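You operate a simulated robot arm through the tools that you are given. There is no shell and no other tool.

You are at the controls of a simulated two-armed robot. One attempt, no reset.

TASK
Tip the meter's sample back into the pink mug.
Fine: yellow cap loose, arm swung away; the cup ends empty on the blue bench.

It is judged by the outcome, as a careful person would: the job done as asked, and still so three seconds after it is handed in. It fails if anything else is knocked over, pushed out of place, dropped, spilled or broken. A push-on lid holds only when it is set on centred and level and pressed home; a screw cap is set on level and turned clockwise until tight.

THE ROBOT
Two 7-joint arms with two-finger parallel grippers on one trunk that stands fixed in place. Base frame: the origin is at the foot of the trunk, x ahead of it, y to its left, z up. Lengths are in m, angles in degrees, forces in N, time in s.
The left shoulder is at [0.07, 0.163, 1.345], the right one opposite. With the tool pointing down near the work surface each hand reaches from about 0.3 to 0.86 m from the base axis, measured 20 degrees to its own side. Payload 3.43 kg a hand.
The TCP of each hand is the grasp point between the finger pads, 0.034 m short of the fingertips. In the tool frame z runs along the fingers and y along their closing line. Largest opening 0.128 m; finger width 0.024, thickness 0.012; the body of the gripper, 0.048 by 0.13 m, starts 0.096 m behind the TCP.
Orientation is told as [roll, pitch, yaw] about the base's x, y, z axes, in that order, counted from this pose: with the fingers straight down and closing along the base's y, the tool's x points along the base's -x, its y along +y and its z along -z.

THE INTERFACE
- The arms move only by the tool servo_tool. It takes "left_rows", "right_rows" or both (then of equal length, played together; a hand with none holds still); each is a list of rows, each a list of 7 numbers: the shift along the tool's x, y, z in mm, then the turn, a rotation vector about the tool's x, y, z in degrees, then the closure, from 0 (fully open) to 1 (shut). In form: [[x, y, z, rx, ry, rz, hand], ...]. A call has 1 to 20 rows; each row shifts and turns the commanded pose from where the row before left it, along the tool's axes as they then stand. Rows are played at 5 a second. More than 0.05 m and 8.6 degrees between two rows, or a gripper value outside its range, and nothing of the call is played. Where a pose cannot be reached the arm comes as near as it can. A force on the tool above 40 N (or 10 N above the force at the start of the call, whichever is more), or a blocked arm, ends the call early, and 0.2 s more pass. The fingers move at their own pace (about 0.153 m/s each) and stop on an object; they squeeze with about 30 N. The grip force told is the motor's: it shows also when the fingers shut on nothing. Time passes only in rows, and 0.2 s behind the last, so rows that do not move let the fingers close. The reply holds the time, the measured pose of the TCP, the force on the tool along the base axes, the opening and the grip force, in the units named above and with some noise, with the torque about the TCP (base axes, N m) and any sound that the robot's microphone picked up.
- Cameras (640 x 400 px; columns grow to the right, rows downward): "scene" is now at [0.1196, 0.0506, 1.5704]; the picture's right is [0.60, -0.80, -0.00], its down [-0.49, -0.36, -0.79] and it looks along [0.64, 0.47, -0.61] (base axes); focal length 307 px, centre (320, 200). "left" rides on the left gripper at [0.076, 0.011, -0.16] in its tool frame; the picture's right is [-0.15, 0.99, 0.00], its down [-0.88, -0.13, -0.46] and it looks along [-0.45, -0.07, 0.89] (tool axes); focal length 234 px, centre (320, 200). "right" rides on the right gripper at [0.076, -0.011, -0.16] in its tool frame; the picture's right is [0.15, 0.99, 0.00], its down [-0.88, 0.13, -0.46] and it looks along [-0.45, 0.07, 0.89] (tool axes); focal length 234 px, centre (320, 200). There is no depth. A picture from a camera that has moved, and an enlarged one, comes with that camera's place and axes in the base frame and with its lens.
- snapshot(camera): a new picture of that camera. It takes no simulated time.
- raise_lower(by): slides the trunk up (or, below 0, down) by that many m; the arms and the scene camera ride with it, the base frame stays. It gives what a move gives, with no picture.
- head_to(pan, tilt): turns the head with the scene camera to pan (to the left, within 86 degrees either way) and tilt (down, from -29 to 69), counted from straight ahead of the robot. It gives what a move gives.
- close_up(camera, box): a new picture of the part [left, top, right, bottom] of that camera's present view, enlarged. It takes no simulated time.
- close_job(): hands the job in; it is judged then, once.

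Places have to be worked out from the pictures, the camera data and where the tool is seen. Open the grippers and draw the arms clear of the work before you hand the job in, unless the task says otherwise.

The tools are called after "Call:" as name(argument=value, ...) on one line, values as JSON. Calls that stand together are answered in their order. servo_tool: Moves the arms, as the interface text tells. Its arguments: {"type":"object","properties":{"left_rows":{"type":"array"},"right_rows":{"type":"array"}},"required":[]} The other tools are called the same way: raise_lower (by) moves the trunk up or down; head_to (pan, tilt) turns the head that bears the scene camera; snapshot (camera) takes a picture; close_up (camera, box) takes an enlarged picture of a part of a camera's view; close_job () hands the job in.

At the start:

```text
clock: 0.0
left_ee_pos: [0.4702, 0.5529, 1.3384]
left_tcp_rot: [0.1, 0.0, -0.1]
left_wrist_force: [-0.4, 0.4, 0.1]
left_wrist_torque: [0.02, 0.0, -0.01]
left_gripper_width: 0.1279
left_gripper_force: 0.0
right_ee_pos: [0.4389, 0.0512, 1.2892]
right_tcp_rot: [0.0, 0.1, -0.2]
right_wrist_force: [0.2, -0.7, 1.0]
right_wrist_torque: [-0.01, 0.0, 0.03]
right_gripper_width: 0.1283
right_gripper_force: 0.0
trunk travel left (down, up): [-0.825, 0.115]
head pan, tilt (commanded): [36.7, 37.5]
```

scene: 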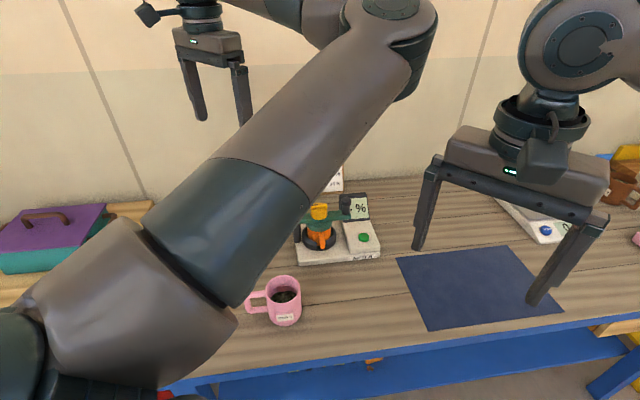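
right: 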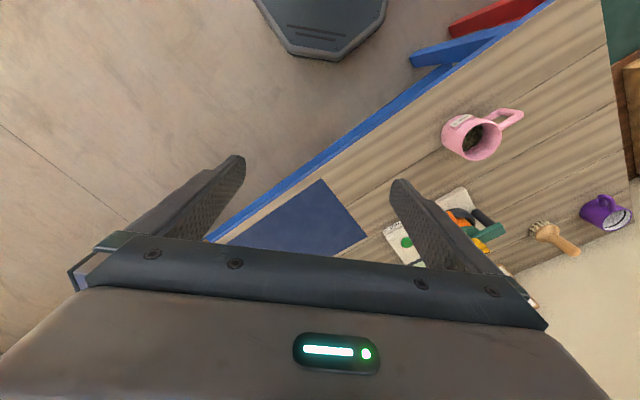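
left: 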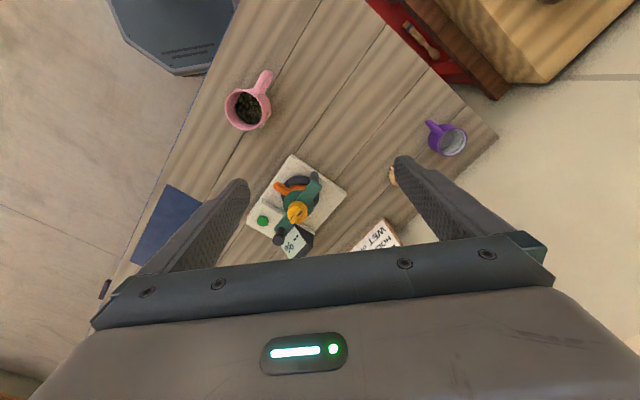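

I'll look closer at the meter, the mug and the blue mat from the present cameras before moving anything.

Call:
close_up(camera="scene", box=[230, 160, 430, 340])

Call:
close_up(camera="left", box=[200, 50, 420, 260])

Call:
close_up(camera="right", box=[370, 80, 640, 280])

```text
2.22 times, centred on (330, 250) of scene
camera zoom: at [0.1196, 0.0506, 1.5704], right [0.6, -0.8, 0.0], down [-0.49, -0.36, -0.79], along [0.64, 0.47, -0.61], focal length 682 px, centre (298, 89)
```

zoom: 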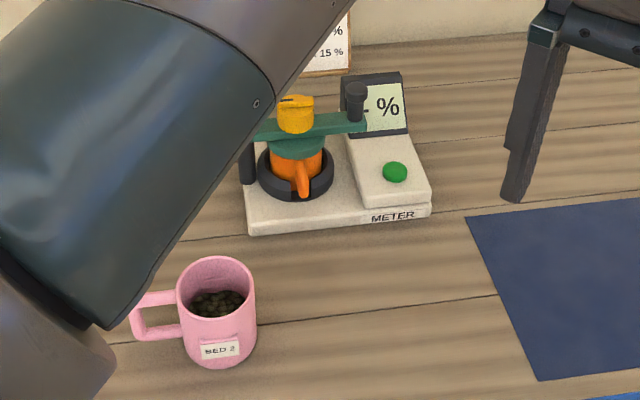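

```text
1.90 times, centred on (310, 155) of left
camera zoom: at [0.3949, 0.5648, 1.4983], right [0.15, 0.99, 0.0], down [0.88, -0.13, 0.46], along [0.45, -0.07, -0.89], focal length 446 px, centre (339, 286)
```

zoom: 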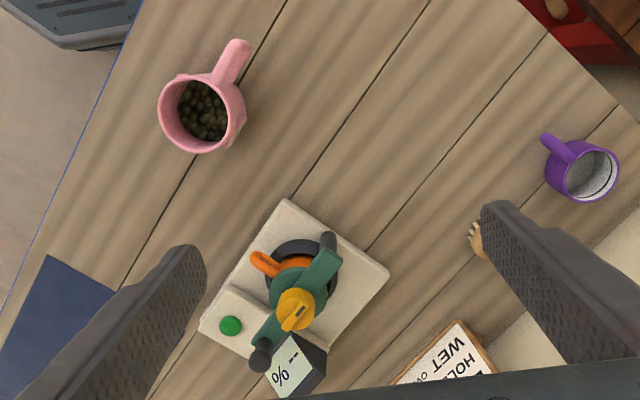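

```text
2.00 times, centred on (505, 180) of right
camera zoom: at [0.3639, 0.0395, 1.4487], right [-0.14, 0.99, 0.0], down [0.88, 0.13, 0.46], along [0.45, 0.07, -0.89], focal length 468 px, centre (-50, 240)
```

zoom: 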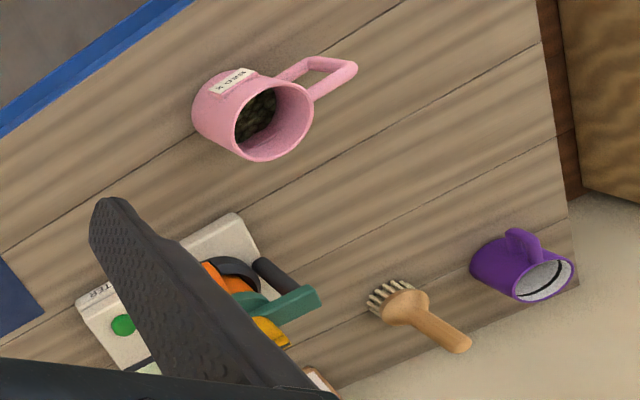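

The meter has an orange cup in a black ring under a green swing arm with a yellow cap and black knob; the pink mug has beans in it. I'll turn the head to survey the rest of the bench.

Call:
head_to(pan=10, tilt=45)

Call:
snapshot(camera="scene")

Call:
head_to(pan=60, tilt=40)

Call:
snapshot(camera="scene")

Call:
head_to(pan=-40, tilt=40)

Call:
snapshot(camera="scene")

```text
clock: 0.9
left_ee_pos: [0.4704, 0.5532, 1.3381]
left_tcp_rot: [0.0, 0.1, -0.1]
left_wrist_force: [0.0, 0.1, 0.3]
left_wrist_torque: [0.04, -0.01, 0.03]
left_gripper_width: 0.1278
left_gripper_force: 0.0
right_ee_pos: [0.4392, 0.0517, 1.2903]
right_tcp_rot: [0.0, -0.1, -0.1]
right_wrist_force: [0.1, 0.2, -0.3]
right_wrist_torque: [0.03, -0.01, -0.01]
right_gripper_width: 0.1279
right_gripper_force: 0.1
trunk travel left (down, up): [-0.825, 0.115]
head pan, tilt (commanded): [10.0, 45.0]
```

```text
taken
camera scene: at [0.1302, 0.0131, 1.5595], right [0.17, -0.98, 0.0], down [-0.7, -0.12, -0.71], along [0.7, 0.12, -0.71], focal length 307 px, centre (320, 200)
```

scene: 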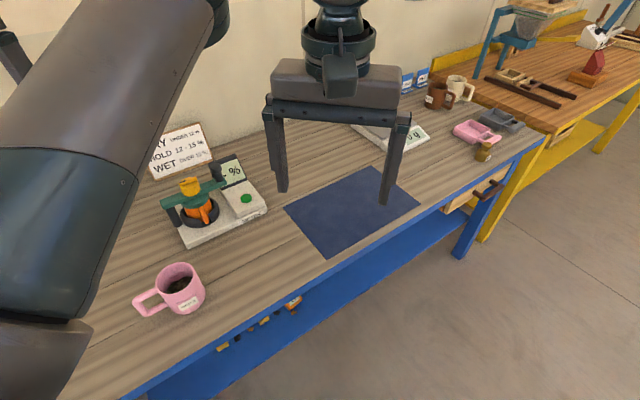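

```text
clock: 2.1
left_ee_pos: [0.4699, 0.5527, 1.3381]
left_tcp_rot: [0.0, 0.1, -0.1]
left_wrist_force: [0.6, -0.1, 0.3]
left_wrist_torque: [-0.01, 0.0, 0.02]
left_gripper_width: 0.1283
left_gripper_force: 0.0
right_ee_pos: [0.438, 0.0516, 1.2893]
right_tcp_rot: [0.0, 0.0, -0.1]
right_wrist_force: [0.5, 0.4, -0.2]
right_wrist_torque: [-0.02, -0.02, 0.04]
right_gripper_width: 0.1282
right_gripper_force: 0.1
trunk travel left (down, up): [-0.825, 0.115]
head pan, tilt (commanded): [60.0, 40.0]
```

```text
taken
camera scene: at [0.0927, 0.0725, 1.5667], right [0.87, -0.5, 0.0], down [-0.32, -0.56, -0.77], along [0.38, 0.66, -0.64], focal length 307 px, centre (320, 200)
```

scene: 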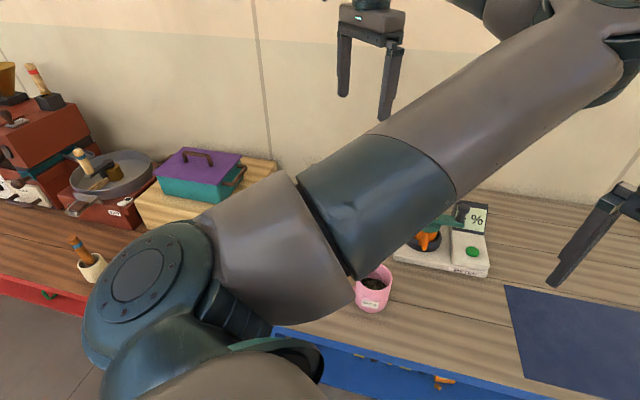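

```text
clock: 3.9
left_ee_pos: [0.4697, 0.553, 1.3392]
left_tcp_rot: [0.1, 0.0, -0.1]
left_wrist_force: [-0.3, 0.1, 0.8]
left_wrist_torque: [-0.02, -0.02, 0.0]
left_gripper_width: 0.1281
left_gripper_force: 0.0
right_ee_pos: [0.438, 0.0525, 1.2908]
right_tcp_rot: [0.1, 0.0, -0.1]
right_wrist_force: [-0.5, 0.1, 0.0]
right_wrist_torque: [0.01, 0.02, 0.02]
right_gripper_width: 0.1279
right_gripper_force: 0.0
trunk travel left (down, up): [-0.825, 0.115]
head pan, tilt (commanded): [-40.0, 40.0]
```

```text
taken
camera scene: at [0.1153, -0.0557, 1.5667], right [-0.64, -0.77, 0.0], down [-0.49, 0.41, -0.77], along [0.59, -0.49, -0.64], focal length 307 px, centre (320, 200)
```

scene: 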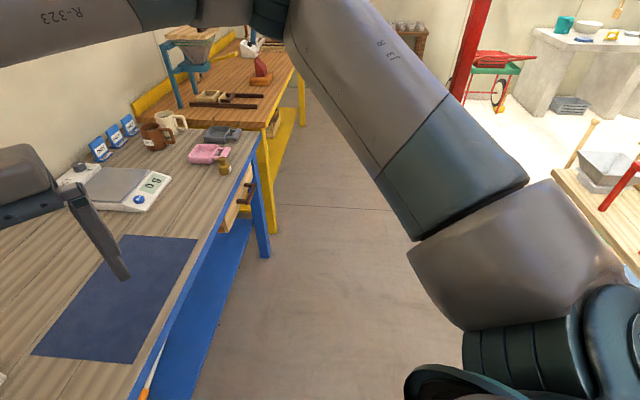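

The blue bench is the long wood-topped one with blue frame; the meter and pink mug stand on it to the left, other benches are yellow and red. I'll bring the left hand partway over the meter, high above it, to get a better look with its camera.

Call:
servo_tool(left_rows=[[-20, -15, 31, 0, 0, 0, 0], [-20, -15, 31, 0, 0, 0, 0], [-20, -15, 31, 0, 0, 0, 0], [-20, -15, 31, 0, 0, 0, 0], [-20, -15, 31, 0, 0, 0, 0], [-20, -15, 31, 0, 0, 0, 0]])

Call:
head_to(pan=36.7, tilt=42)

Call:
snapshot(camera="left")

Call:
snapshot(camera="scene")

```text
clock: 5.0
left_ee_pos: [0.5571, 0.4888, 1.2047]
left_tcp_rot: [0.0, 0.0, 0.4]
left_wrist_force: [0.8, -0.4, 0.1]
left_wrist_torque: [0.03, -0.02, 0.02]
left_gripper_width: 0.128
left_gripper_force: 0.1
right_ee_pos: [0.4392, 0.0447, 1.2866]
right_tcp_rot: [-0.9, 0.4, -0.2]
right_wrist_force: [-3.6, -12.4, 4.3]
right_wrist_torque: [1.38, -0.29, 0.02]
right_gripper_width: 0.1202
right_gripper_force: 0.0
trunk travel left (down, up): [-0.825, 0.115]
head pan, tilt (commanded): [-40.0, 40.0]
stopped in row 5 (right hand): the force on the tool passed its limit at 60 N (the readings are from after the stop); the commanded pose is now the measured one
```

```text
clock: 6.5
left_ee_pos: [0.556, 0.4895, 1.2026]
left_tcp_rot: [0.1, -0.1, 0.2]
left_wrist_force: [0.2, -0.5, 0.5]
left_wrist_torque: [0.01, 0.01, -0.02]
left_gripper_width: 0.1284
left_gripper_force: 0.1
right_ee_pos: [0.4367, 0.047, 1.286]
right_tcp_rot: [-0.9, 0.4, 0.1]
right_wrist_force: [-3.0, -16.7, 3.0]
right_wrist_torque: [1.42, -0.35, 0.02]
right_gripper_width: 0.1184
right_gripper_force: 0.0
trunk travel left (down, up): [-0.825, 0.115]
head pan, tilt (commanded): [36.7, 42.0]
```

```text
taken
camera left: at [0.4817, 0.501, 1.3632], right [0.14, 0.99, 0.0], down [0.88, -0.13, 0.46], along [0.45, -0.07, -0.89], focal length 234 px, centre (320, 200)
```

left: 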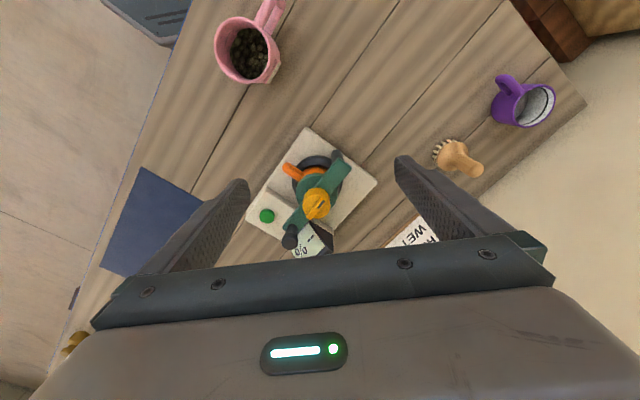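

```text
taken
camera scene: at [0.1171, 0.0488, 1.5638], right [0.6, -0.8, 0.0], down [-0.54, -0.4, -0.74], along [0.6, 0.44, -0.67], focal length 307 px, centre (320, 200)
```

scene: 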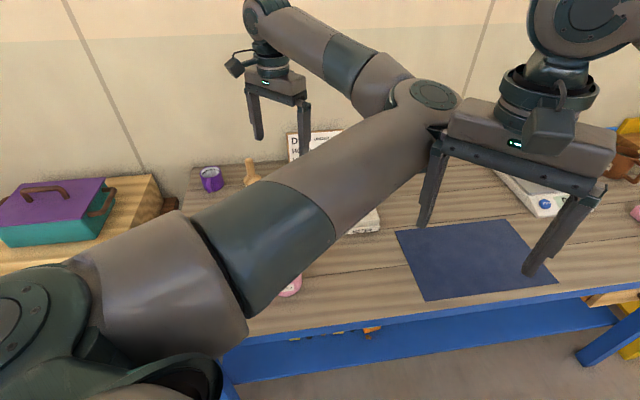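

The left elbow has swung into the right hand's finger (16 N sideways on the right tool). I'll draw the right hand away to its own side and back.

Call:
servo_tool(right_rows=[[0, -40, 0, 0, 0, 0, 0], [0, -40, 0, 0, 0, 0, 0], [0, -40, 0, 0, 0, 0, 0], [0, -40, 0, 0, 0, 0, 0], [0, -40, 0, 0, 0, 0, 0], [0, -40, 0, 0, 0, 0, 0]])

Call:
snapshot(camera="scene")

Call:
close_up(camera="left", box=[190, 0, 450, 260])

```text
clock: 7.9
left_ee_pos: [0.5553, 0.4876, 1.2056]
left_tcp_rot: [0.1, -0.2, 0.1]
left_wrist_force: [-0.8, 0.5, -0.5]
left_wrist_torque: [0.03, 0.0, 0.03]
left_gripper_width: 0.1279
left_gripper_force: 0.0
right_ee_pos: [0.4356, -0.1957, 1.2899]
right_tcp_rot: [-0.9, 0.3, 0.0]
right_wrist_force: [-0.2, -0.4, -0.3]
right_wrist_torque: [0.0, -0.02, 0.04]
right_gripper_width: 0.128
right_gripper_force: 0.1
trunk travel left (down, up): [-0.825, 0.115]
head pan, tilt (commanded): [36.7, 42.0]
```

```text
taken
camera scene: at [0.1161, 0.0464, 1.564], right [0.6, -0.8, 0.0], down [-0.54, -0.4, -0.74], along [0.6, 0.45, -0.67], focal length 307 px, centre (320, 200)
```

scene: 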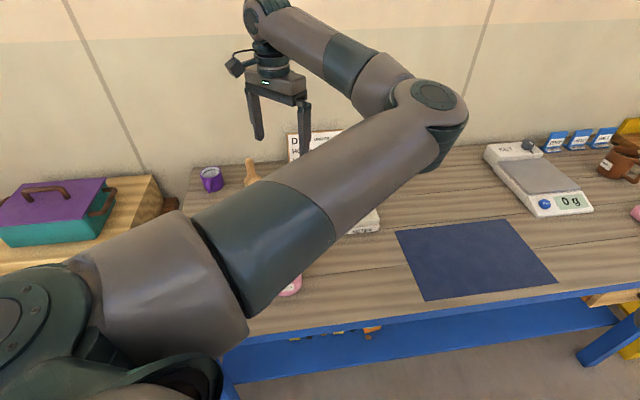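

```text
1.54 times, centred on (320, 130) of left
camera zoom: at [0.4809, 0.4989, 1.3643], right [0.14, 0.99, 0.0], down [0.88, -0.13, 0.46], along [0.45, -0.06, -0.89], focal length 360 px, centre (320, 308)
```

zoom: 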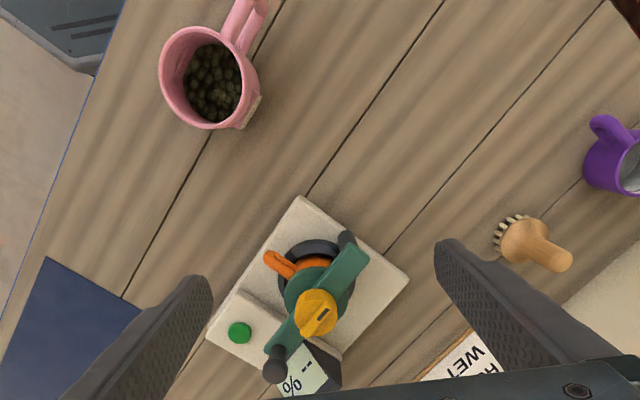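

The right hand is clear now. I judge the yellow cap's top near (0.665, 0.467, 1.01) and the mug rim near (0.43, 0.39, 0.95). I'll lower the left hand a bit and tilt it forward for a side view of the meter.

Call:
servo_tool(left_rows=[[8, -9, 42, 0, 0, 0, 0], [8, -9, 42, 0, 0, 0, 0], [0, 0, 0, 0, -7.5, 0, 0], [0, 0, 0, 0, -7.5, 0, 0], [0, 0, 0, 0, -7.5, 0, 0], [0, 0, 0, 0, -7.5, 0, 0]])

Call:
snapshot(camera="left")

Call:
close_up(camera="left", box=[220, 90, 420, 260])

```text
clock: 9.3
left_ee_pos: [0.5408, 0.4724, 1.1186]
left_tcp_rot: [-0.1, -30.2, 0.2]
left_wrist_force: [0.0, -0.4, 0.1]
left_wrist_torque: [0.01, -0.02, -0.01]
left_gripper_width: 0.1281
left_gripper_force: 0.1
right_ee_pos: [0.4369, -0.1942, 1.2899]
right_tcp_rot: [-0.9, 0.3, 0.0]
right_wrist_force: [-1.3, -0.2, -0.3]
right_wrist_torque: [0.0, -0.03, 0.0]
right_gripper_width: 0.1278
right_gripper_force: 0.0
trunk travel left (down, up): [-0.825, 0.115]
head pan, tilt (commanded): [36.7, 42.0]
```

```text
taken
camera left: at [0.3965, 0.4835, 1.2197], right [0.12, 0.99, 0.07], down [0.53, -0.13, 0.84], along [0.84, -0.06, -0.54], focal length 234 px, centre (320, 200)
```

left: 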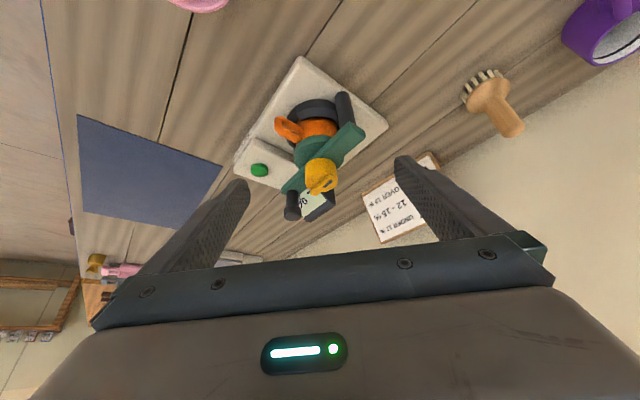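

```text
2.35 times, centred on (320, 175) of left
camera zoom: at [0.3965, 0.4835, 1.2197], right [0.12, 0.99, 0.07], down [0.53, -0.13, 0.84], along [0.84, -0.06, -0.54], focal length 551 px, centre (320, 259)
```

zoom: 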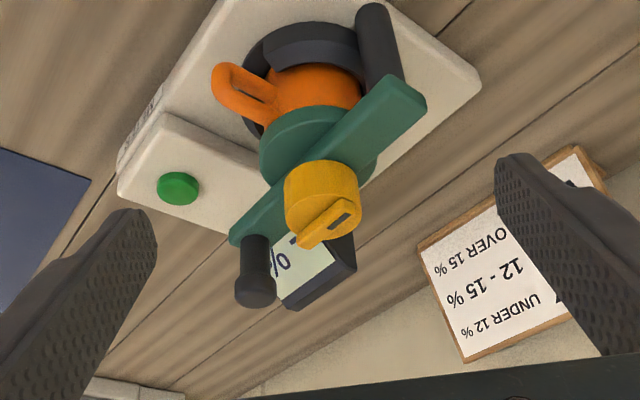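

The side view shows the parts: black hinge post on the near left, green arm over the cup, black knob on its far-right end, yellow cap on top, cup handle pointing toward front-right. I'll tilt the left hand further for an almost horizontal view to measure heights.

Call:
servo_tool(left_rows=[[30, 0, 11, 0, -6, 0, 0], [30, 0, 11, 0, -6, 0, 0], [0, 0, 0, 0, -7.5, 0, 0], [0, 0, 0, 0, -7.5, 0, 0]])

Call:
snapshot(camera="left")

Call:
close_up(camera="left", box=[220, 60, 420, 185])

Call:
snapshot(camera="scene")

```text
clock: 10.3
left_ee_pos: [0.5018, 0.4709, 1.0678]
left_tcp_rot: [-0.1, -57.1, 0.2]
left_wrist_force: [-0.3, 0.3, -0.5]
left_wrist_torque: [0.03, 0.02, -0.03]
left_gripper_width: 0.128
left_gripper_force: 0.0
right_ee_pos: [0.4368, -0.1932, 1.29]
right_tcp_rot: [-0.8, 0.4, 0.0]
right_wrist_force: [-1.3, 0.5, 0.4]
right_wrist_torque: [-0.01, -0.01, 0.0]
right_gripper_width: 0.128
right_gripper_force: 0.1
trunk travel left (down, up): [-0.825, 0.115]
head pan, tilt (commanded): [36.7, 42.0]
```

```text
taken
camera left: at [0.3285, 0.4828, 1.0917], right [0.08, 0.99, 0.12], down [0.09, -0.13, 0.99], along [0.99, -0.06, -0.1], focal length 234 px, centre (320, 200)
```

left: 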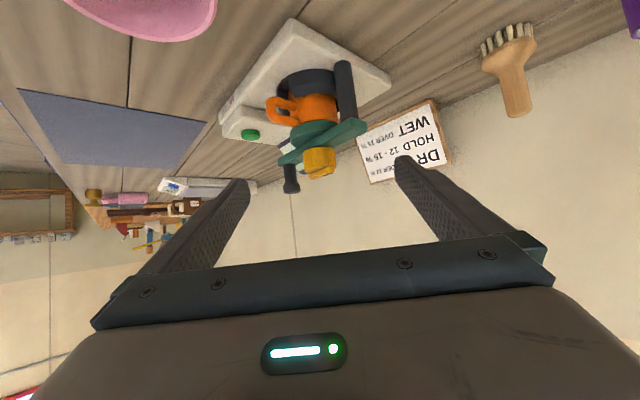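

```text
3.20 times, centred on (320, 122) of left
camera zoom: at [0.3285, 0.4828, 1.0917], right [0.08, 0.99, 0.12], down [0.09, -0.13, 0.99], along [0.99, -0.06, -0.1], focal length 749 px, centre (320, 448)
```

zoom: 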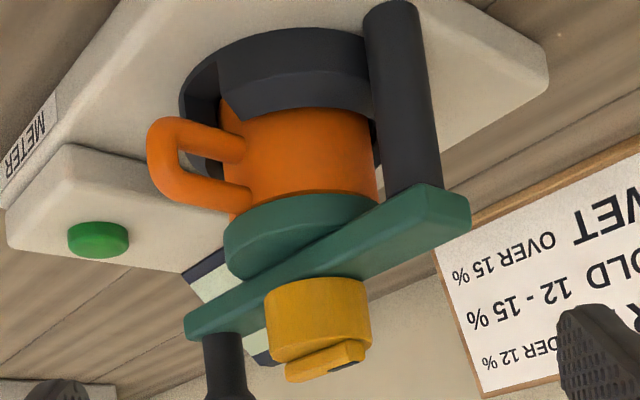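

```text
taken
camera scene: at [0.1169, 0.0498, 1.5638], right [0.6, -0.8, 0.0], down [-0.54, -0.4, -0.74], along [0.6, 0.44, -0.67], focal length 307 px, centre (320, 200)
```

scene: 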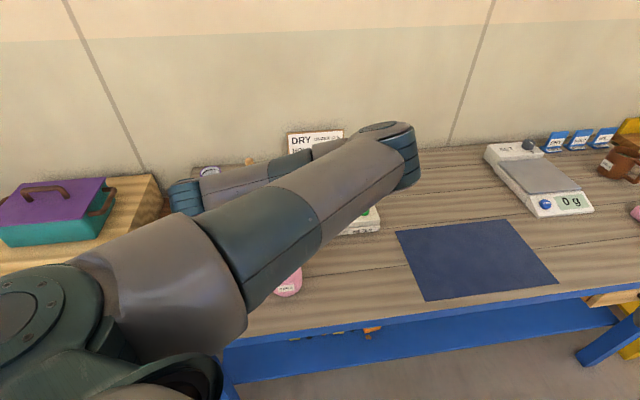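

The near-horizontal view gives: cap Ø≈48 mm from z≈0.990 to 1.016 (ridge to ≈1.028), arm at z≈0.977–0.990, cup rim ≈0.953, D-handle at z≈0.915–0.955 pointing toward the front edge of the meter. I'll level the hand and hover over the cap for a top view.

Call:
servo_tool(left_rows=[[0, 0, 0, 0, 7.1, 0, 0], [0, 0, 0, 0, 7.1, 0, 0], [0, 0, 0, 0, 7.1, 0, 0], [0, 0, 0, 0, 7.1, 0, 0], [0, 0, 0, 0, 7.1, 0, 0], [0, 0, 0, 0, 7.1, 0, 0], [0, 0, 0, 0, 7.1, 0, 0], [0, 0, 0, 0, 7.4, 0, 0], [0, 0, -40, 0, 0, 0, 0], [-40, -1, -10, 0, 0, 0, 0], [-42, -1, 0, 0, 0, 0, 0], [-42, -1, 0, 0, 0, 0, 0], [-41, -1, 0, 0, 0, 0, 0]])

Call:
snapshot(camera="left")

Call:
close_up(camera="left", box=[200, 40, 440, 240])

Call:
snapshot(camera="scene")

```text
clock: 13.1
left_ee_pos: [0.6688, 0.4671, 1.1198]
left_tcp_rot: [-0.2, -0.1, 0.2]
left_wrist_force: [-0.3, -0.2, -0.2]
left_wrist_torque: [-0.01, 0.04, 0.02]
left_gripper_width: 0.1281
left_gripper_force: 0.1
right_ee_pos: [0.4396, -0.1926, 1.2901]
right_tcp_rot: [-0.9, 0.4, 0.0]
right_wrist_force: [-0.2, 0.3, 0.0]
right_wrist_torque: [-0.02, 0.01, 0.02]
right_gripper_width: 0.1279
right_gripper_force: 0.2
trunk travel left (down, up): [-0.825, 0.115]
head pan, tilt (commanded): [36.7, 42.0]
```

```text
taken
camera left: at [0.5941, 0.4785, 1.2786], right [0.14, 0.99, 0.0], down [0.88, -0.13, 0.46], along [0.45, -0.07, -0.89], focal length 234 px, centre (320, 200)
```

left: 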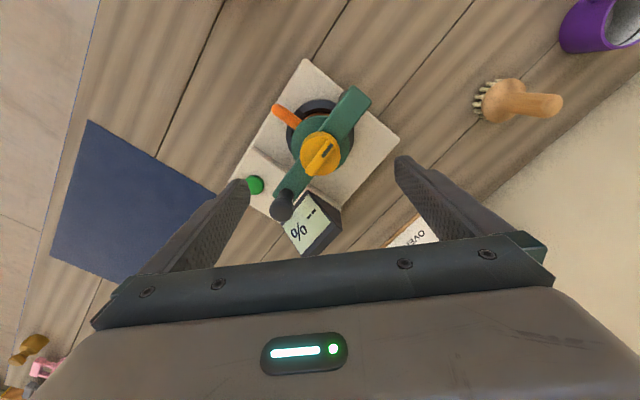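

```text
2.00 times, centred on (320, 140) of left
camera zoom: at [0.5941, 0.4785, 1.2786], right [0.14, 0.99, 0.0], down [0.88, -0.13, 0.46], along [0.45, -0.07, -0.89], focal length 468 px, centre (320, 320)
```

zoom: 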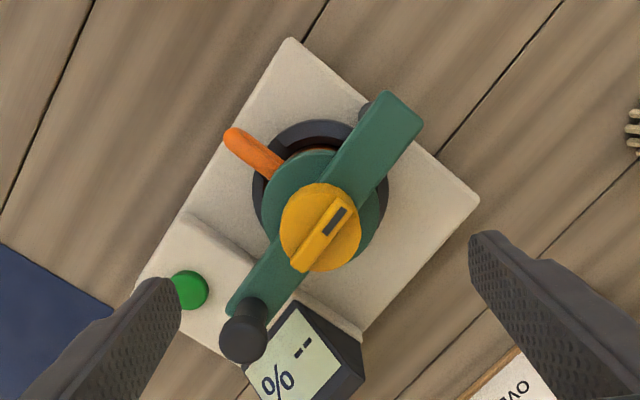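

```text
taken
camera scene: at [0.1185, 0.0493, 1.5636], right [0.6, -0.8, 0.0], down [-0.54, -0.4, -0.74], along [0.6, 0.44, -0.67], focal length 307 px, centre (320, 200)
```

scene: 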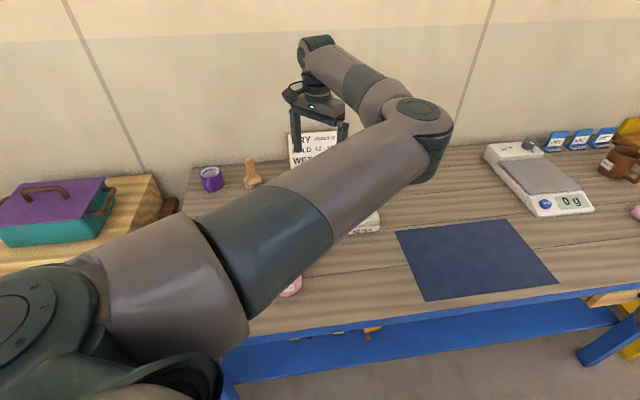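

Top view: cap centre ≈(0.6665, 0.468), its ridge lies along the arm; hinge post ≈(0.624, 0.513), knob ≈(0.721, 0.413) with top ≈1.04. The display top looks just out of the arm's swing. I'll pre-turn the hand clockwise 60° with a narrower opening, then check alignment.

Call:
servo_tool(left_rows=[[0, 0, 0, 0, 0, 8.5, 0.4], [0, 0, 0, 0, 0, 8.5, 0.4], [0, 0, 0, 0, 0, 8.5, 0.4], [0, 0, 0, 0, 0, 8.5, 0.4], [0, 0, 0, 0, 0, 8.5, 0.4], [0, 0, 0, 0, 0, 8.5, 0.4], [0, 0, 0, 0, 0, 8.5, 0.4]])

Call:
snapshot(camera="left")

Call:
close_up(camera="left", box=[200, 40, 440, 240])

```text
clock: 14.7
left_ee_pos: [0.6672, 0.4674, 1.118]
left_tcp_rot: [0.0, 0.1, -59.5]
left_wrist_force: [0.2, -0.3, 0.2]
left_wrist_torque: [0.01, 0.02, 0.04]
left_gripper_width: 0.0767
left_gripper_force: 0.1
right_ee_pos: [0.4358, -0.1934, 1.2901]
right_tcp_rot: [-1.0, 0.4, 0.0]
right_wrist_force: [-0.6, 0.1, -0.6]
right_wrist_torque: [-0.01, -0.03, 0.0]
right_gripper_width: 0.1281
right_gripper_force: 0.0
trunk travel left (down, up): [-0.825, 0.115]
head pan, tilt (commanded): [36.7, 42.0]
```

```text
taken
camera left: at [0.6397, 0.5392, 1.2784], right [0.93, 0.38, 0.0], down [0.33, -0.82, 0.46], along [0.17, -0.42, -0.89], focal length 234 px, centre (320, 200)
```

left: 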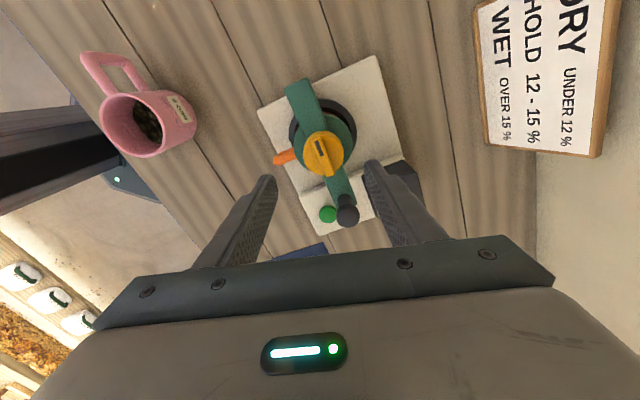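

```text
2.00 times, centred on (320, 140) of left
camera zoom: at [0.6397, 0.5392, 1.2784], right [0.93, 0.38, 0.0], down [0.33, -0.82, 0.46], along [0.17, -0.42, -0.89], focal length 468 px, centre (320, 320)
```

zoom: 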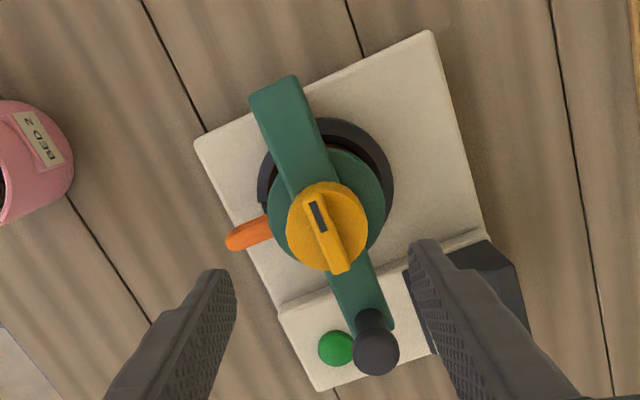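

Comparing the two rotated views puts the cap axis at about (0.673, 0.467). Heights are still uncertain by ~1 cm, so I'll bring the right hand round as a side-on observer camera, well clear of the left elbow.

Call:
servo_tool(right_rows=[[-13.8, 32, 31.5, 0, 0, 0, 0], [-13.8, 32, 31.5, 0, 0, 0, 0], [-13.8, 32, 31.5, 0, 0, 0, 0], [-13.8, 32, 31.5, 0, 0, 0, 0], [-13.8, 32, 31.5, 0, 0, 0, 0], [-13.8, 32, 31.5, 0, 0, 0, 0], [0, 0, 0, 0, 0, -8.5, 0], [0, 0, 0, 0, 0, -8.5, 0], [0, 0, 0, 0, 0, -8.5, 0], [0, 0, 0, 0, 0, -8.5, 0], [0, 0, 0, 0, 0, -8.5, 0], [0, 0, 0, 0, 0, -8.5, 0], [0, 0, 0, 0, 0, -8.5, 0], [0, 0, 0, 0, 0, -8.5, 0], [0, 0, 0, 0, -7.5, 0, 0], [0, 0, 0, 0, -7.5, 0, 0], [0, 0, 0, 0, -7.5, 0, 0], [0, 0, 0, 0, -7.5, 0, 0], [0, 0, 0, 0, -7.5, 0, 0], [0, 0, 0, 0, -7.5, 0, 0]])

Call:
snapshot(camera="right")

Call:
snapshot(camera="scene")

```text
clock: 18.9
left_ee_pos: [0.6667, 0.4662, 1.1179]
left_tcp_rot: [0.0, 0.0, -59.5]
left_wrist_force: [-0.4, -0.1, 0.8]
left_wrist_torque: [0.05, 0.01, 0.01]
left_gripper_width: 0.0767
left_gripper_force: 0.1
right_ee_pos: [0.5177, -0.0045, 1.0968]
right_tcp_rot: [0.0, -44.3, 68.0]
right_wrist_force: [0.9, 0.6, 0.6]
right_wrist_torque: [-0.01, 0.0, -0.03]
right_gripper_width: 0.1282
right_gripper_force: 0.1
trunk travel left (down, up): [-0.825, 0.115]
head pan, tilt (commanded): [36.7, 42.0]
```

```text
taken
camera right: at [0.4676, -0.1632, 1.1588], right [-0.96, 0.27, -0.1], down [0.0, 0.34, 0.94], along [0.29, 0.9, -0.32], focal length 234 px, centre (320, 200)
```

right: 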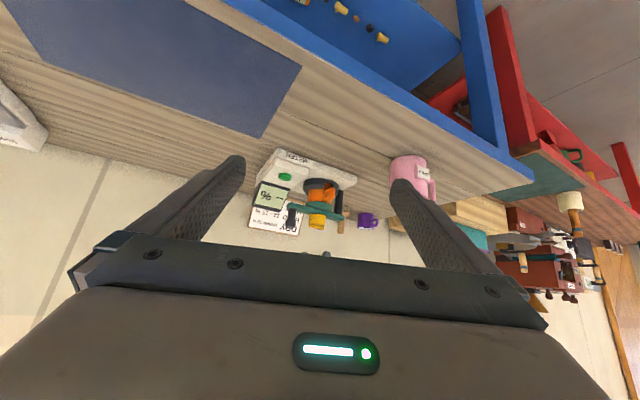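

```text
taken
camera scene: at [0.1167, 0.0475, 1.5639], right [0.6, -0.8, 0.0], down [-0.54, -0.4, -0.74], along [0.6, 0.44, -0.67], focal length 307 px, centre (320, 200)
```

scene: 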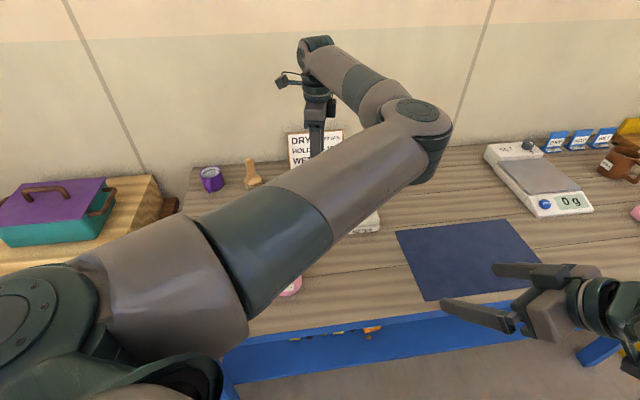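

The observer view works but the left fingers are hidden behind the right gripper's own bar; I'll tilt the right hand a bit more so the meter sits higher in its (inverted) frame, then zoom.

Call:
servo_tool(right_rows=[[0, 0, 0, 0, -8, 0, 0], [0, 0, 0, 0, -8, 0, 0]])

Call:
close_up(camera="right", box=[240, 80, 440, 240])

Call:
close_up(camera="right", box=[260, 120, 370, 190])

```text
clock: 19.5
left_ee_pos: [0.6655, 0.4662, 1.1195]
left_tcp_rot: [-0.1, 0.0, -59.3]
left_wrist_force: [0.4, 0.0, -0.6]
left_wrist_torque: [0.01, -0.01, -0.02]
left_gripper_width: 0.0769
left_gripper_force: 0.0
right_ee_pos: [0.5183, -0.0046, 1.0974]
right_tcp_rot: [0.0, -60.3, 68.2]
right_wrist_force: [0.7, -0.1, -0.1]
right_wrist_torque: [0.03, -0.03, -0.02]
right_gripper_width: 0.1281
right_gripper_force: 0.0
trunk travel left (down, up): [-0.825, 0.115]
head pan, tilt (commanded): [36.7, 42.0]
```

```text
2.50 times, centred on (340, 160) of right
camera zoom: at [0.4634, -0.1738, 1.1108], right [-0.94, 0.3, -0.13], down [-0.11, 0.09, 0.99], along [0.31, 0.95, -0.05], focal length 585 px, centre (270, 300)
```

zoom: 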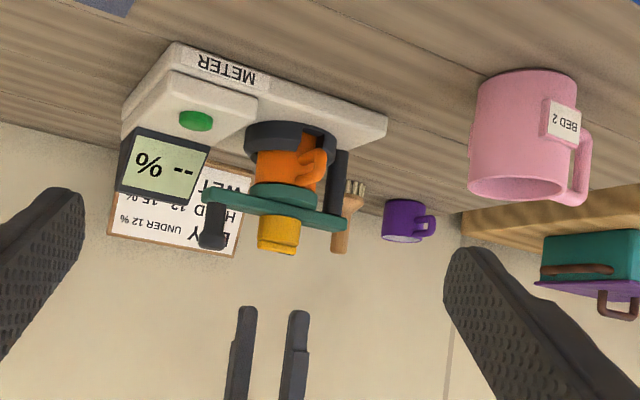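

```text
5.71 times, centred on (315, 155) of right
camera zoom: at [0.4634, -0.1738, 1.1108], right [-0.94, 0.3, -0.13], down [-0.11, 0.09, 0.99], along [0.31, 0.95, -0.05], focal length 1338 px, centre (349, 457)
```

zoom: 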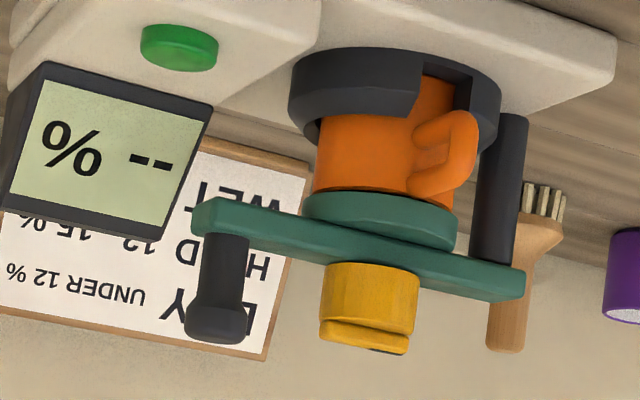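

The side view is well calibrated (left fingertips project where expected): arm top ≈0.984, cap cylinder ≈0.984–1.009, ridge to ≈1.022, cup axis ≈(0.6726, 0.467), handle tip ≈(0.6165, 0.412) at z≈0.919–0.955. I'll lower the open left fingers around the cap with tips at ≈0.991.

Call:
servo_tool(left_rows=[[-1, 1.7, 32, 0, 0, 0, 0.4], [-1, 1.7, 32, 0, 0, 0, 0.4], [-1, 1.7, 20, 0, 0, 0, 0.4], [0, 0, 10, 0, 0, 0, 0.4]])

Call:
close_up(camera="right", box=[260, 120, 370, 190])

Call:
close_up(camera="left", box=[220, 90, 420, 240])

```text
clock: 20.5
left_ee_pos: [0.6741, 0.4691, 1.0249]
left_tcp_rot: [-0.1, -0.2, -59.4]
left_wrist_force: [0.1, 0.6, 0.4]
left_wrist_torque: [0.02, -0.04, 0.02]
left_gripper_width: 0.0772
left_gripper_force: 0.1
right_ee_pos: [0.518, -0.0037, 1.0974]
right_tcp_rot: [0.0, -60.1, 68.0]
right_wrist_force: [-0.1, 0.0, -0.6]
right_wrist_torque: [-0.04, 0.01, -0.03]
right_gripper_width: 0.1277
right_gripper_force: 0.1
trunk travel left (down, up): [-0.825, 0.115]
head pan, tilt (commanded): [36.7, 42.0]
```

```text
5.71 times, centred on (315, 155) of right
camera zoom: at [0.4641, -0.1727, 1.1108], right [-0.94, 0.3, -0.13], down [-0.1, 0.09, 0.99], along [0.31, 0.95, -0.05], focal length 1338 px, centre (349, 457)
```

zoom: 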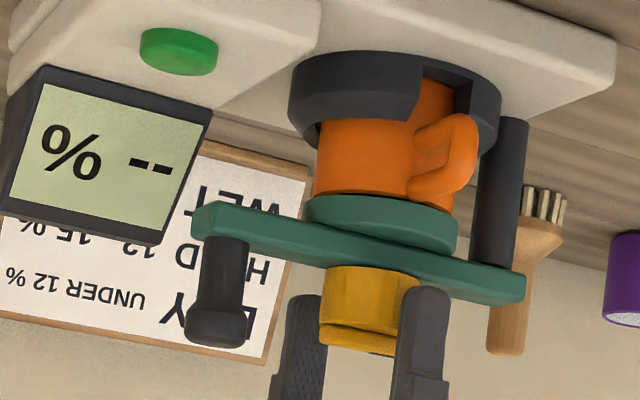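

```text
2.67 times, centred on (320, 165) of left
camera zoom: at [0.6466, 0.5392, 1.1841], right [0.93, 0.38, 0.0], down [0.34, -0.82, 0.46], along [0.17, -0.42, -0.89], focal length 624 px, centre (320, 293)
```

zoom: 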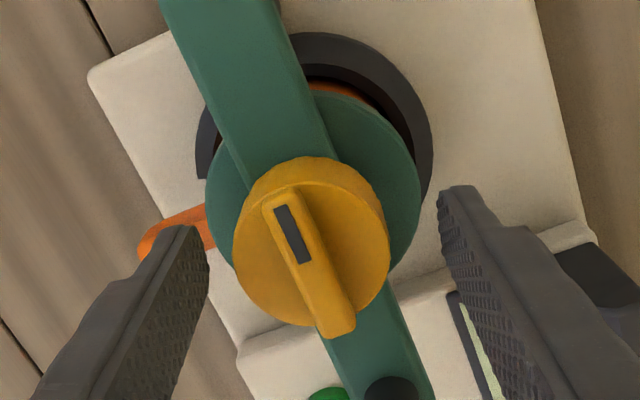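

Cap sits ≈2 mm toward tool −y from the finger midline. I'll correct by (+1, −2.3) mm and, still open, turn the hand another 51° clockwise to gain travel and get a second close view for centring.

Call:
servo_tool(left_rows=[[1, -2.3, 0, 0, 0, 0, 0.4], [0, 0, 0, 0, 0, 8.5, 0.4], [0, 0, 0, 0, 0, 8.5, 0.4], [0, 0, 0, 0, 0, 8.5, 0.4], [0, 0, 0, 0, 0, 8.5, 0.4], [0, 0, 0, 0, 0, 8.5, 0.4], [0, 0, 0, 0, 0, 8.5, 0.4]])

Call:
close_up(camera="left", box=[220, 90, 420, 240])

Call:
close_up(camera="right", box=[260, 120, 370, 190])

Call:
snapshot(camera="scene")

```text
clock: 22.1
left_ee_pos: [0.67, 0.4669, 1.0232]
left_tcp_rot: [0.0, 0.0, -110.4]
left_wrist_force: [0.8, 0.2, -0.1]
left_wrist_torque: [-0.02, -0.02, -0.01]
left_gripper_width: 0.0769
left_gripper_force: 0.1
right_ee_pos: [0.5174, -0.0038, 1.0973]
right_tcp_rot: [0.0, -60.0, 68.0]
right_wrist_force: [-0.2, -0.4, -0.4]
right_wrist_torque: [0.01, 0.0, 0.02]
right_gripper_width: 0.1279
right_gripper_force: 0.0
trunk travel left (down, up): [-0.825, 0.115]
head pan, tilt (commanded): [36.7, 42.0]
```

```text
2.67 times, centred on (320, 165) of left
camera zoom: at [0.7096, 0.5346, 1.1843], right [0.88, -0.48, 0.0], down [-0.43, -0.78, 0.46], along [-0.22, -0.4, -0.89], focal length 624 px, centre (320, 293)
```

zoom: 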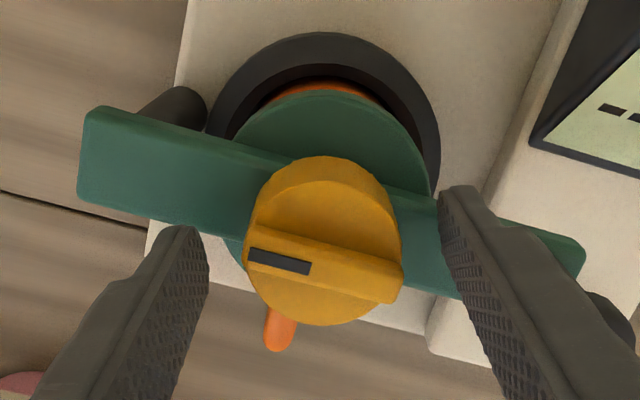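

```text
5.71 times, centred on (315, 155) of right
camera zoom: at [0.464, -0.1726, 1.1108], right [-0.94, 0.3, -0.13], down [-0.1, 0.09, 0.99], along [0.31, 0.95, -0.05], focal length 1338 px, centre (349, 457)
```

zoom: 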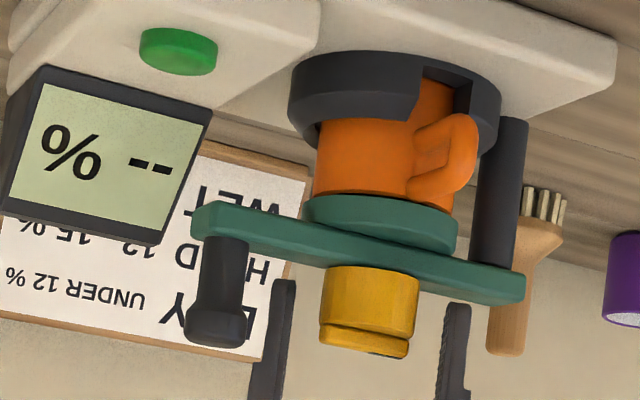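

```text
taken
camera scene: at [0.1172, 0.0487, 1.5638], right [0.6, -0.8, 0.0], down [-0.54, -0.4, -0.74], along [0.6, 0.44, -0.67], focal length 307 px, centre (320, 200)
```

scene: 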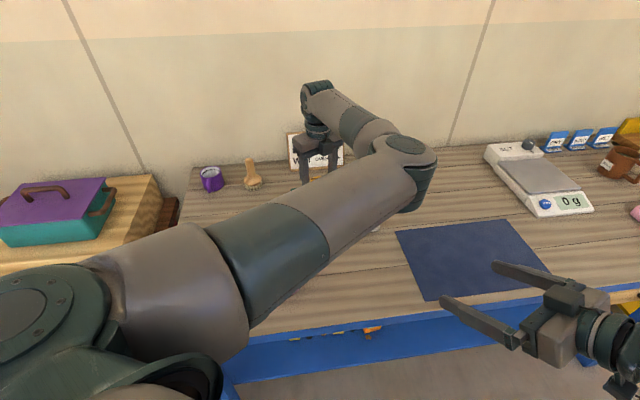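

The cap is now centred between the fingers within about 1 mm and tips are clear above the arm. I'll close gently on the cap and check forces.

Call:
servo_tool(left_rows=[[0, 0, 0, 0, 0, 0, 0.55], [0, 0, 0, 0, 0, 0, 0.6], [0, 0, 0, 0, 0, 0, 0.66], [0, 0, 0, 0, 0, 0, 1], [0, 0, 0, 0, 0, 0, 1], [0, 0, 0, 0, 0, 0, 1]])

Call:
close_up(camera="right", box=[260, 120, 370, 190])

```text
clock: 23.5
left_ee_pos: [0.672, 0.4669, 1.0248]
left_tcp_rot: [0.0, -0.1, -110.3]
left_wrist_force: [4.7, -1.3, 1.3]
left_wrist_torque: [-0.18, -0.16, 0.06]
left_gripper_width: 0.0482
left_gripper_force: 45.4
right_ee_pos: [0.5194, -0.0044, 1.0972]
right_tcp_rot: [0.0, -60.1, 67.9]
right_wrist_force: [-0.4, 0.6, -0.4]
right_wrist_torque: [-0.02, 0.01, 0.01]
right_gripper_width: 0.128
right_gripper_force: 0.1
trunk travel left (down, up): [-0.825, 0.115]
head pan, tilt (commanded): [36.7, 42.0]
```

```text
5.71 times, centred on (315, 155) of right
camera zoom: at [0.4645, -0.1728, 1.1106], right [-0.94, 0.3, -0.13], down [-0.1, 0.09, 0.99], along [0.31, 0.95, -0.05], focal length 1338 px, centre (349, 457)
```

zoom: 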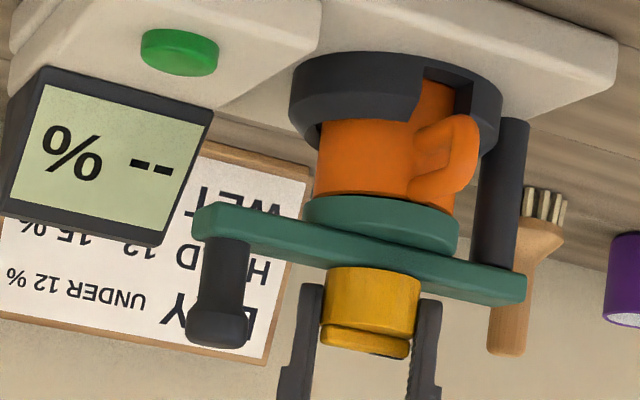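

Gripped at 48 mm with only ~5 N side force and no visible shift. Now I'll start turning counter-clockwise (tool rz negative), a small amount first, watching torque.

Call:
servo_tool(left_rows=[[0, 0, 0, 0, 0, -4, 1], [0, 0, 0, 0, 0, -4, 1], [0, 0, 0, 0, 0, -4, 1]])

Call:
close_up(camera="right", box=[260, 120, 370, 190])

Call:
close_up(camera="left", box=[220, 90, 420, 240])

```text
clock: 24.3
left_ee_pos: [0.6723, 0.4672, 1.0232]
left_tcp_rot: [0.0, 0.0, -98.2]
left_wrist_force: [6.9, -0.4, 3.1]
left_wrist_torque: [-0.1, 0.14, -0.02]
left_gripper_width: 0.0483
left_gripper_force: 45.2
right_ee_pos: [0.519, -0.0043, 1.0971]
right_tcp_rot: [0.1, -59.9, 67.9]
right_wrist_force: [0.2, 0.3, -0.4]
right_wrist_torque: [-0.01, 0.01, 0.01]
right_gripper_width: 0.1278
right_gripper_force: 0.0
trunk travel left (down, up): [-0.825, 0.115]
head pan, tilt (commanded): [36.7, 42.0]
```

```text
5.71 times, centred on (315, 155) of right
camera zoom: at [0.4645, -0.173, 1.1106], right [-0.94, 0.3, -0.13], down [-0.1, 0.09, 0.99], along [0.31, 0.95, -0.05], focal length 1338 px, centre (349, 457)
```

zoom: 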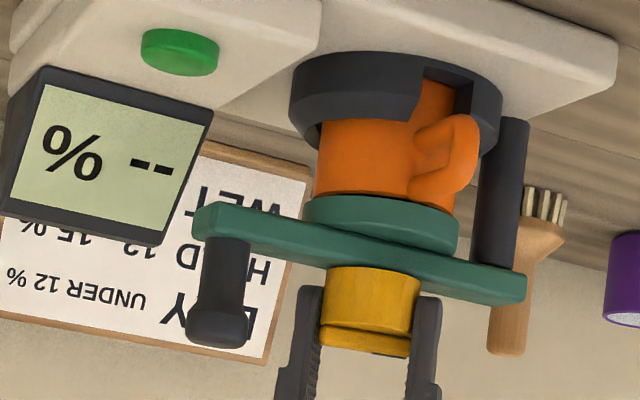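

```text
2.67 times, centred on (320, 165) of left
camera zoom: at [0.6953, 0.5405, 1.1842], right [0.96, -0.29, 0.0], down [-0.26, -0.85, 0.46], along [-0.13, -0.44, -0.89], focal length 624 px, centre (320, 293)
```

zoom: 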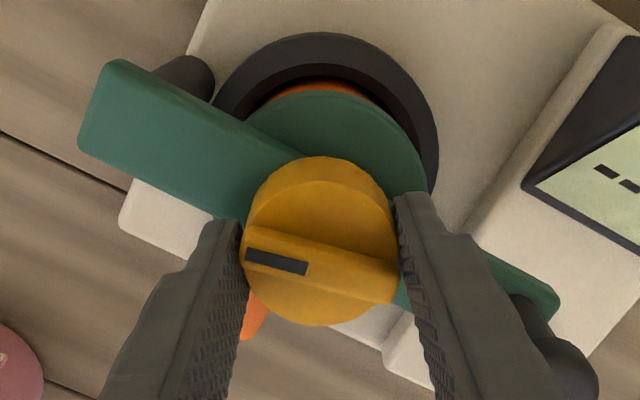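

The cap turns with the fingers, with little torque. I'll continue counter-clockwise by 80°.

Call:
servo_tool(left_rows=[[0, 0, 0, 0, 0, -8, 1], [0, 0, 0, 0, 0, -8, 1], [0, 0, 0, 0, 0, -8, 1], [0, 0, 0, 0, 0, -8, 1], [0, 0, 0, 0, 0, -8, 1], [0, 0, 0, 0, 0, -8, 1], [0, 0, 0, 0, 0, -8, 1], [0, 0, 0, 0, 0, -8, 1], [0, 0, 0, 0, 0, -8, 1], [0, 0, 0, 0, 0, -8, 1]])

Call:
close_up(camera="right", box=[260, 120, 370, 190])

Call:
close_up(camera="left", box=[220, 90, 420, 240])

```text
clock: 26.5
left_ee_pos: [0.6711, 0.4671, 1.0248]
left_tcp_rot: [-0.1, 0.0, -18.2]
left_wrist_force: [9.8, 0.9, 10.1]
left_wrist_torque: [-0.16, 0.28, -0.41]
left_gripper_width: 0.0477
left_gripper_force: 45.3
right_ee_pos: [0.5169, -0.0045, 1.097]
right_tcp_rot: [0.2, -60.1, 67.9]
right_wrist_force: [-1.2, 0.2, 0.0]
right_wrist_torque: [-0.03, 0.01, 0.01]
right_gripper_width: 0.1277
right_gripper_force: 0.0
trunk travel left (down, up): [-0.825, 0.115]
head pan, tilt (commanded): [36.7, 42.0]
```

```text
5.71 times, centred on (315, 155) of right
camera zoom: at [0.4642, -0.1732, 1.1107], right [-0.94, 0.3, -0.13], down [-0.1, 0.09, 0.99], along [0.31, 0.95, -0.05], focal length 1338 px, centre (349, 457)
```

zoom: 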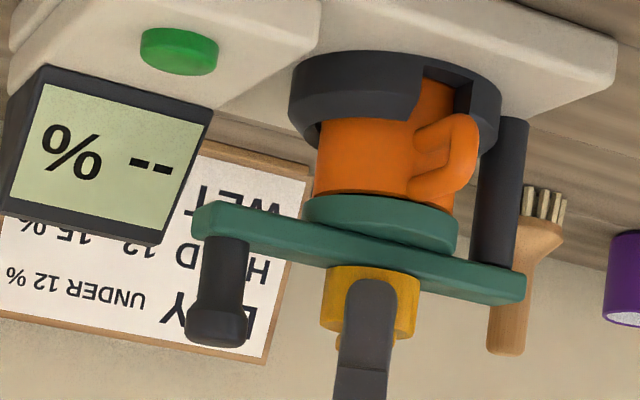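

```text
2.67 times, centred on (320, 165) of left
camera zoom: at [0.6043, 0.5015, 1.1842], right [0.45, 0.89, 0.0], down [0.8, -0.4, 0.46], along [0.41, -0.2, -0.89], focal length 624 px, centre (320, 293)
```

zoom: 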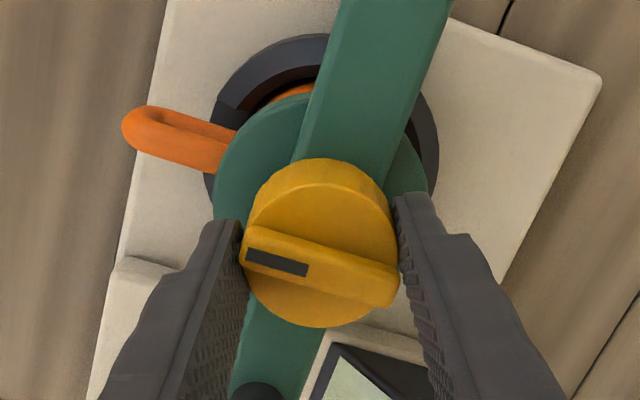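

The cap has turned ~92° with the fingers; there is now +10 N upward and +10 N in x, probably the cap rising on its thread. I'll ease the hand up 1 mm and toward +x slightly to see the force change.

Call:
servo_tool(left_rows=[[-0.8, 0.3, -1, 0, 0, 0, 1], [0, 0, 0, 0, 0, 0, 1]])

```text
clock: 27.1
left_ee_pos: [0.6711, 0.4674, 1.0243]
left_tcp_rot: [-0.1, 0.1, -18.2]
left_wrist_force: [2.0, -0.8, 0.7]
left_wrist_torque: [0.34, -0.95, -0.12]
left_gripper_width: 0.0482
left_gripper_force: 45.1
right_ee_pos: [0.5182, -0.0045, 1.0966]
right_tcp_rot: [0.1, -60.0, 68.1]
right_wrist_force: [-0.3, -1.4, -0.5]
right_wrist_torque: [0.01, 0.05, 0.0]
right_gripper_width: 0.1278
right_gripper_force: 0.0
trunk travel left (down, up): [-0.825, 0.115]
head pan, tilt (commanded): [36.7, 42.0]
```

Forces dropped (≈10 N/mm), so the cap rises about 3 mm per turn. I'll keep turning counter-clockwise while rising slightly with it.

Call:
servo_tool(left_rows=[[0, 0, -0.08, 0, 0, -8, 1], [0, 0, -0.08, 0, 0, -8, 1], [0, 0, -0.08, 0, 0, -8, 1], [0, 0, -0.08, 0, 0, -8, 1], [0, 0, -0.08, 0, 0, -8, 1], [0, 0, -0.08, 0, 0, -8, 1], [0, 0, -0.08, 0, 0, -8, 1], [0, 0, -0.08, 0, 0, -8, 1], [0, 0, -0.08, 0, 0, -8, 1], [0, 0, -0.08, 0, 0, -8, 1]])

Call:
close_up(camera="right", box=[260, 120, 370, 190])

Call:
close_up(camera="left", box=[220, 90, 420, 240])

```text
clock: 29.3
left_ee_pos: [0.6721, 0.4662, 1.0247]
left_tcp_rot: [0.0, 0.3, 53.7]
left_wrist_force: [-3.4, 0.2, -7.0]
left_wrist_torque: [-0.27, 0.63, 0.11]
left_gripper_width: 0.0448
left_gripper_force: 44.8
left hand out of reach, approached as far as the arm can: row 10
right_ee_pos: [0.5183, -0.0046, 1.097]
right_tcp_rot: [-0.1, -60.1, 67.9]
right_wrist_force: [-0.3, -0.5, -0.4]
right_wrist_torque: [-0.03, 0.01, -0.01]
right_gripper_width: 0.128
right_gripper_force: 0.1
trunk travel left (down, up): [-0.825, 0.115]
head pan, tilt (commanded): [36.7, 42.0]
```

```text
5.71 times, centred on (315, 155) of right
camera zoom: at [0.464, -0.1726, 1.1107], right [-0.94, 0.3, -0.13], down [-0.1, 0.09, 0.99], along [0.31, 0.95, -0.05], focal length 1338 px, centre (349, 457)
```

zoom: 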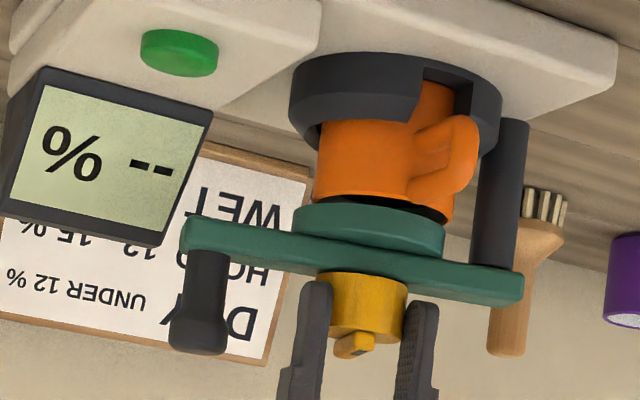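

```text
2.67 times, centred on (320, 165) of left
camera zoom: at [0.6199, 0.4124, 1.1845], right [-0.71, 0.7, 0.0], down [0.63, 0.64, 0.45], along [0.32, 0.32, -0.89], focal length 624 px, centre (320, 293)
```

zoom: 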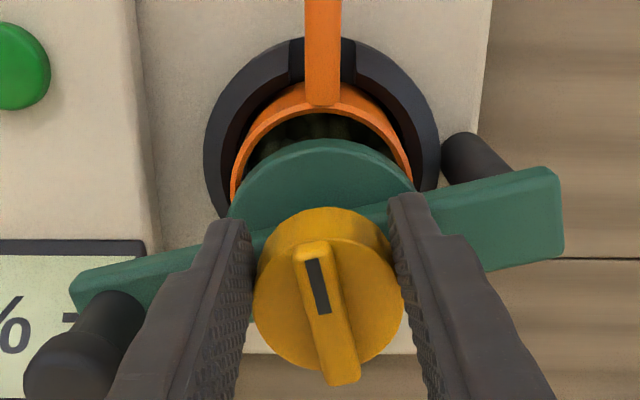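

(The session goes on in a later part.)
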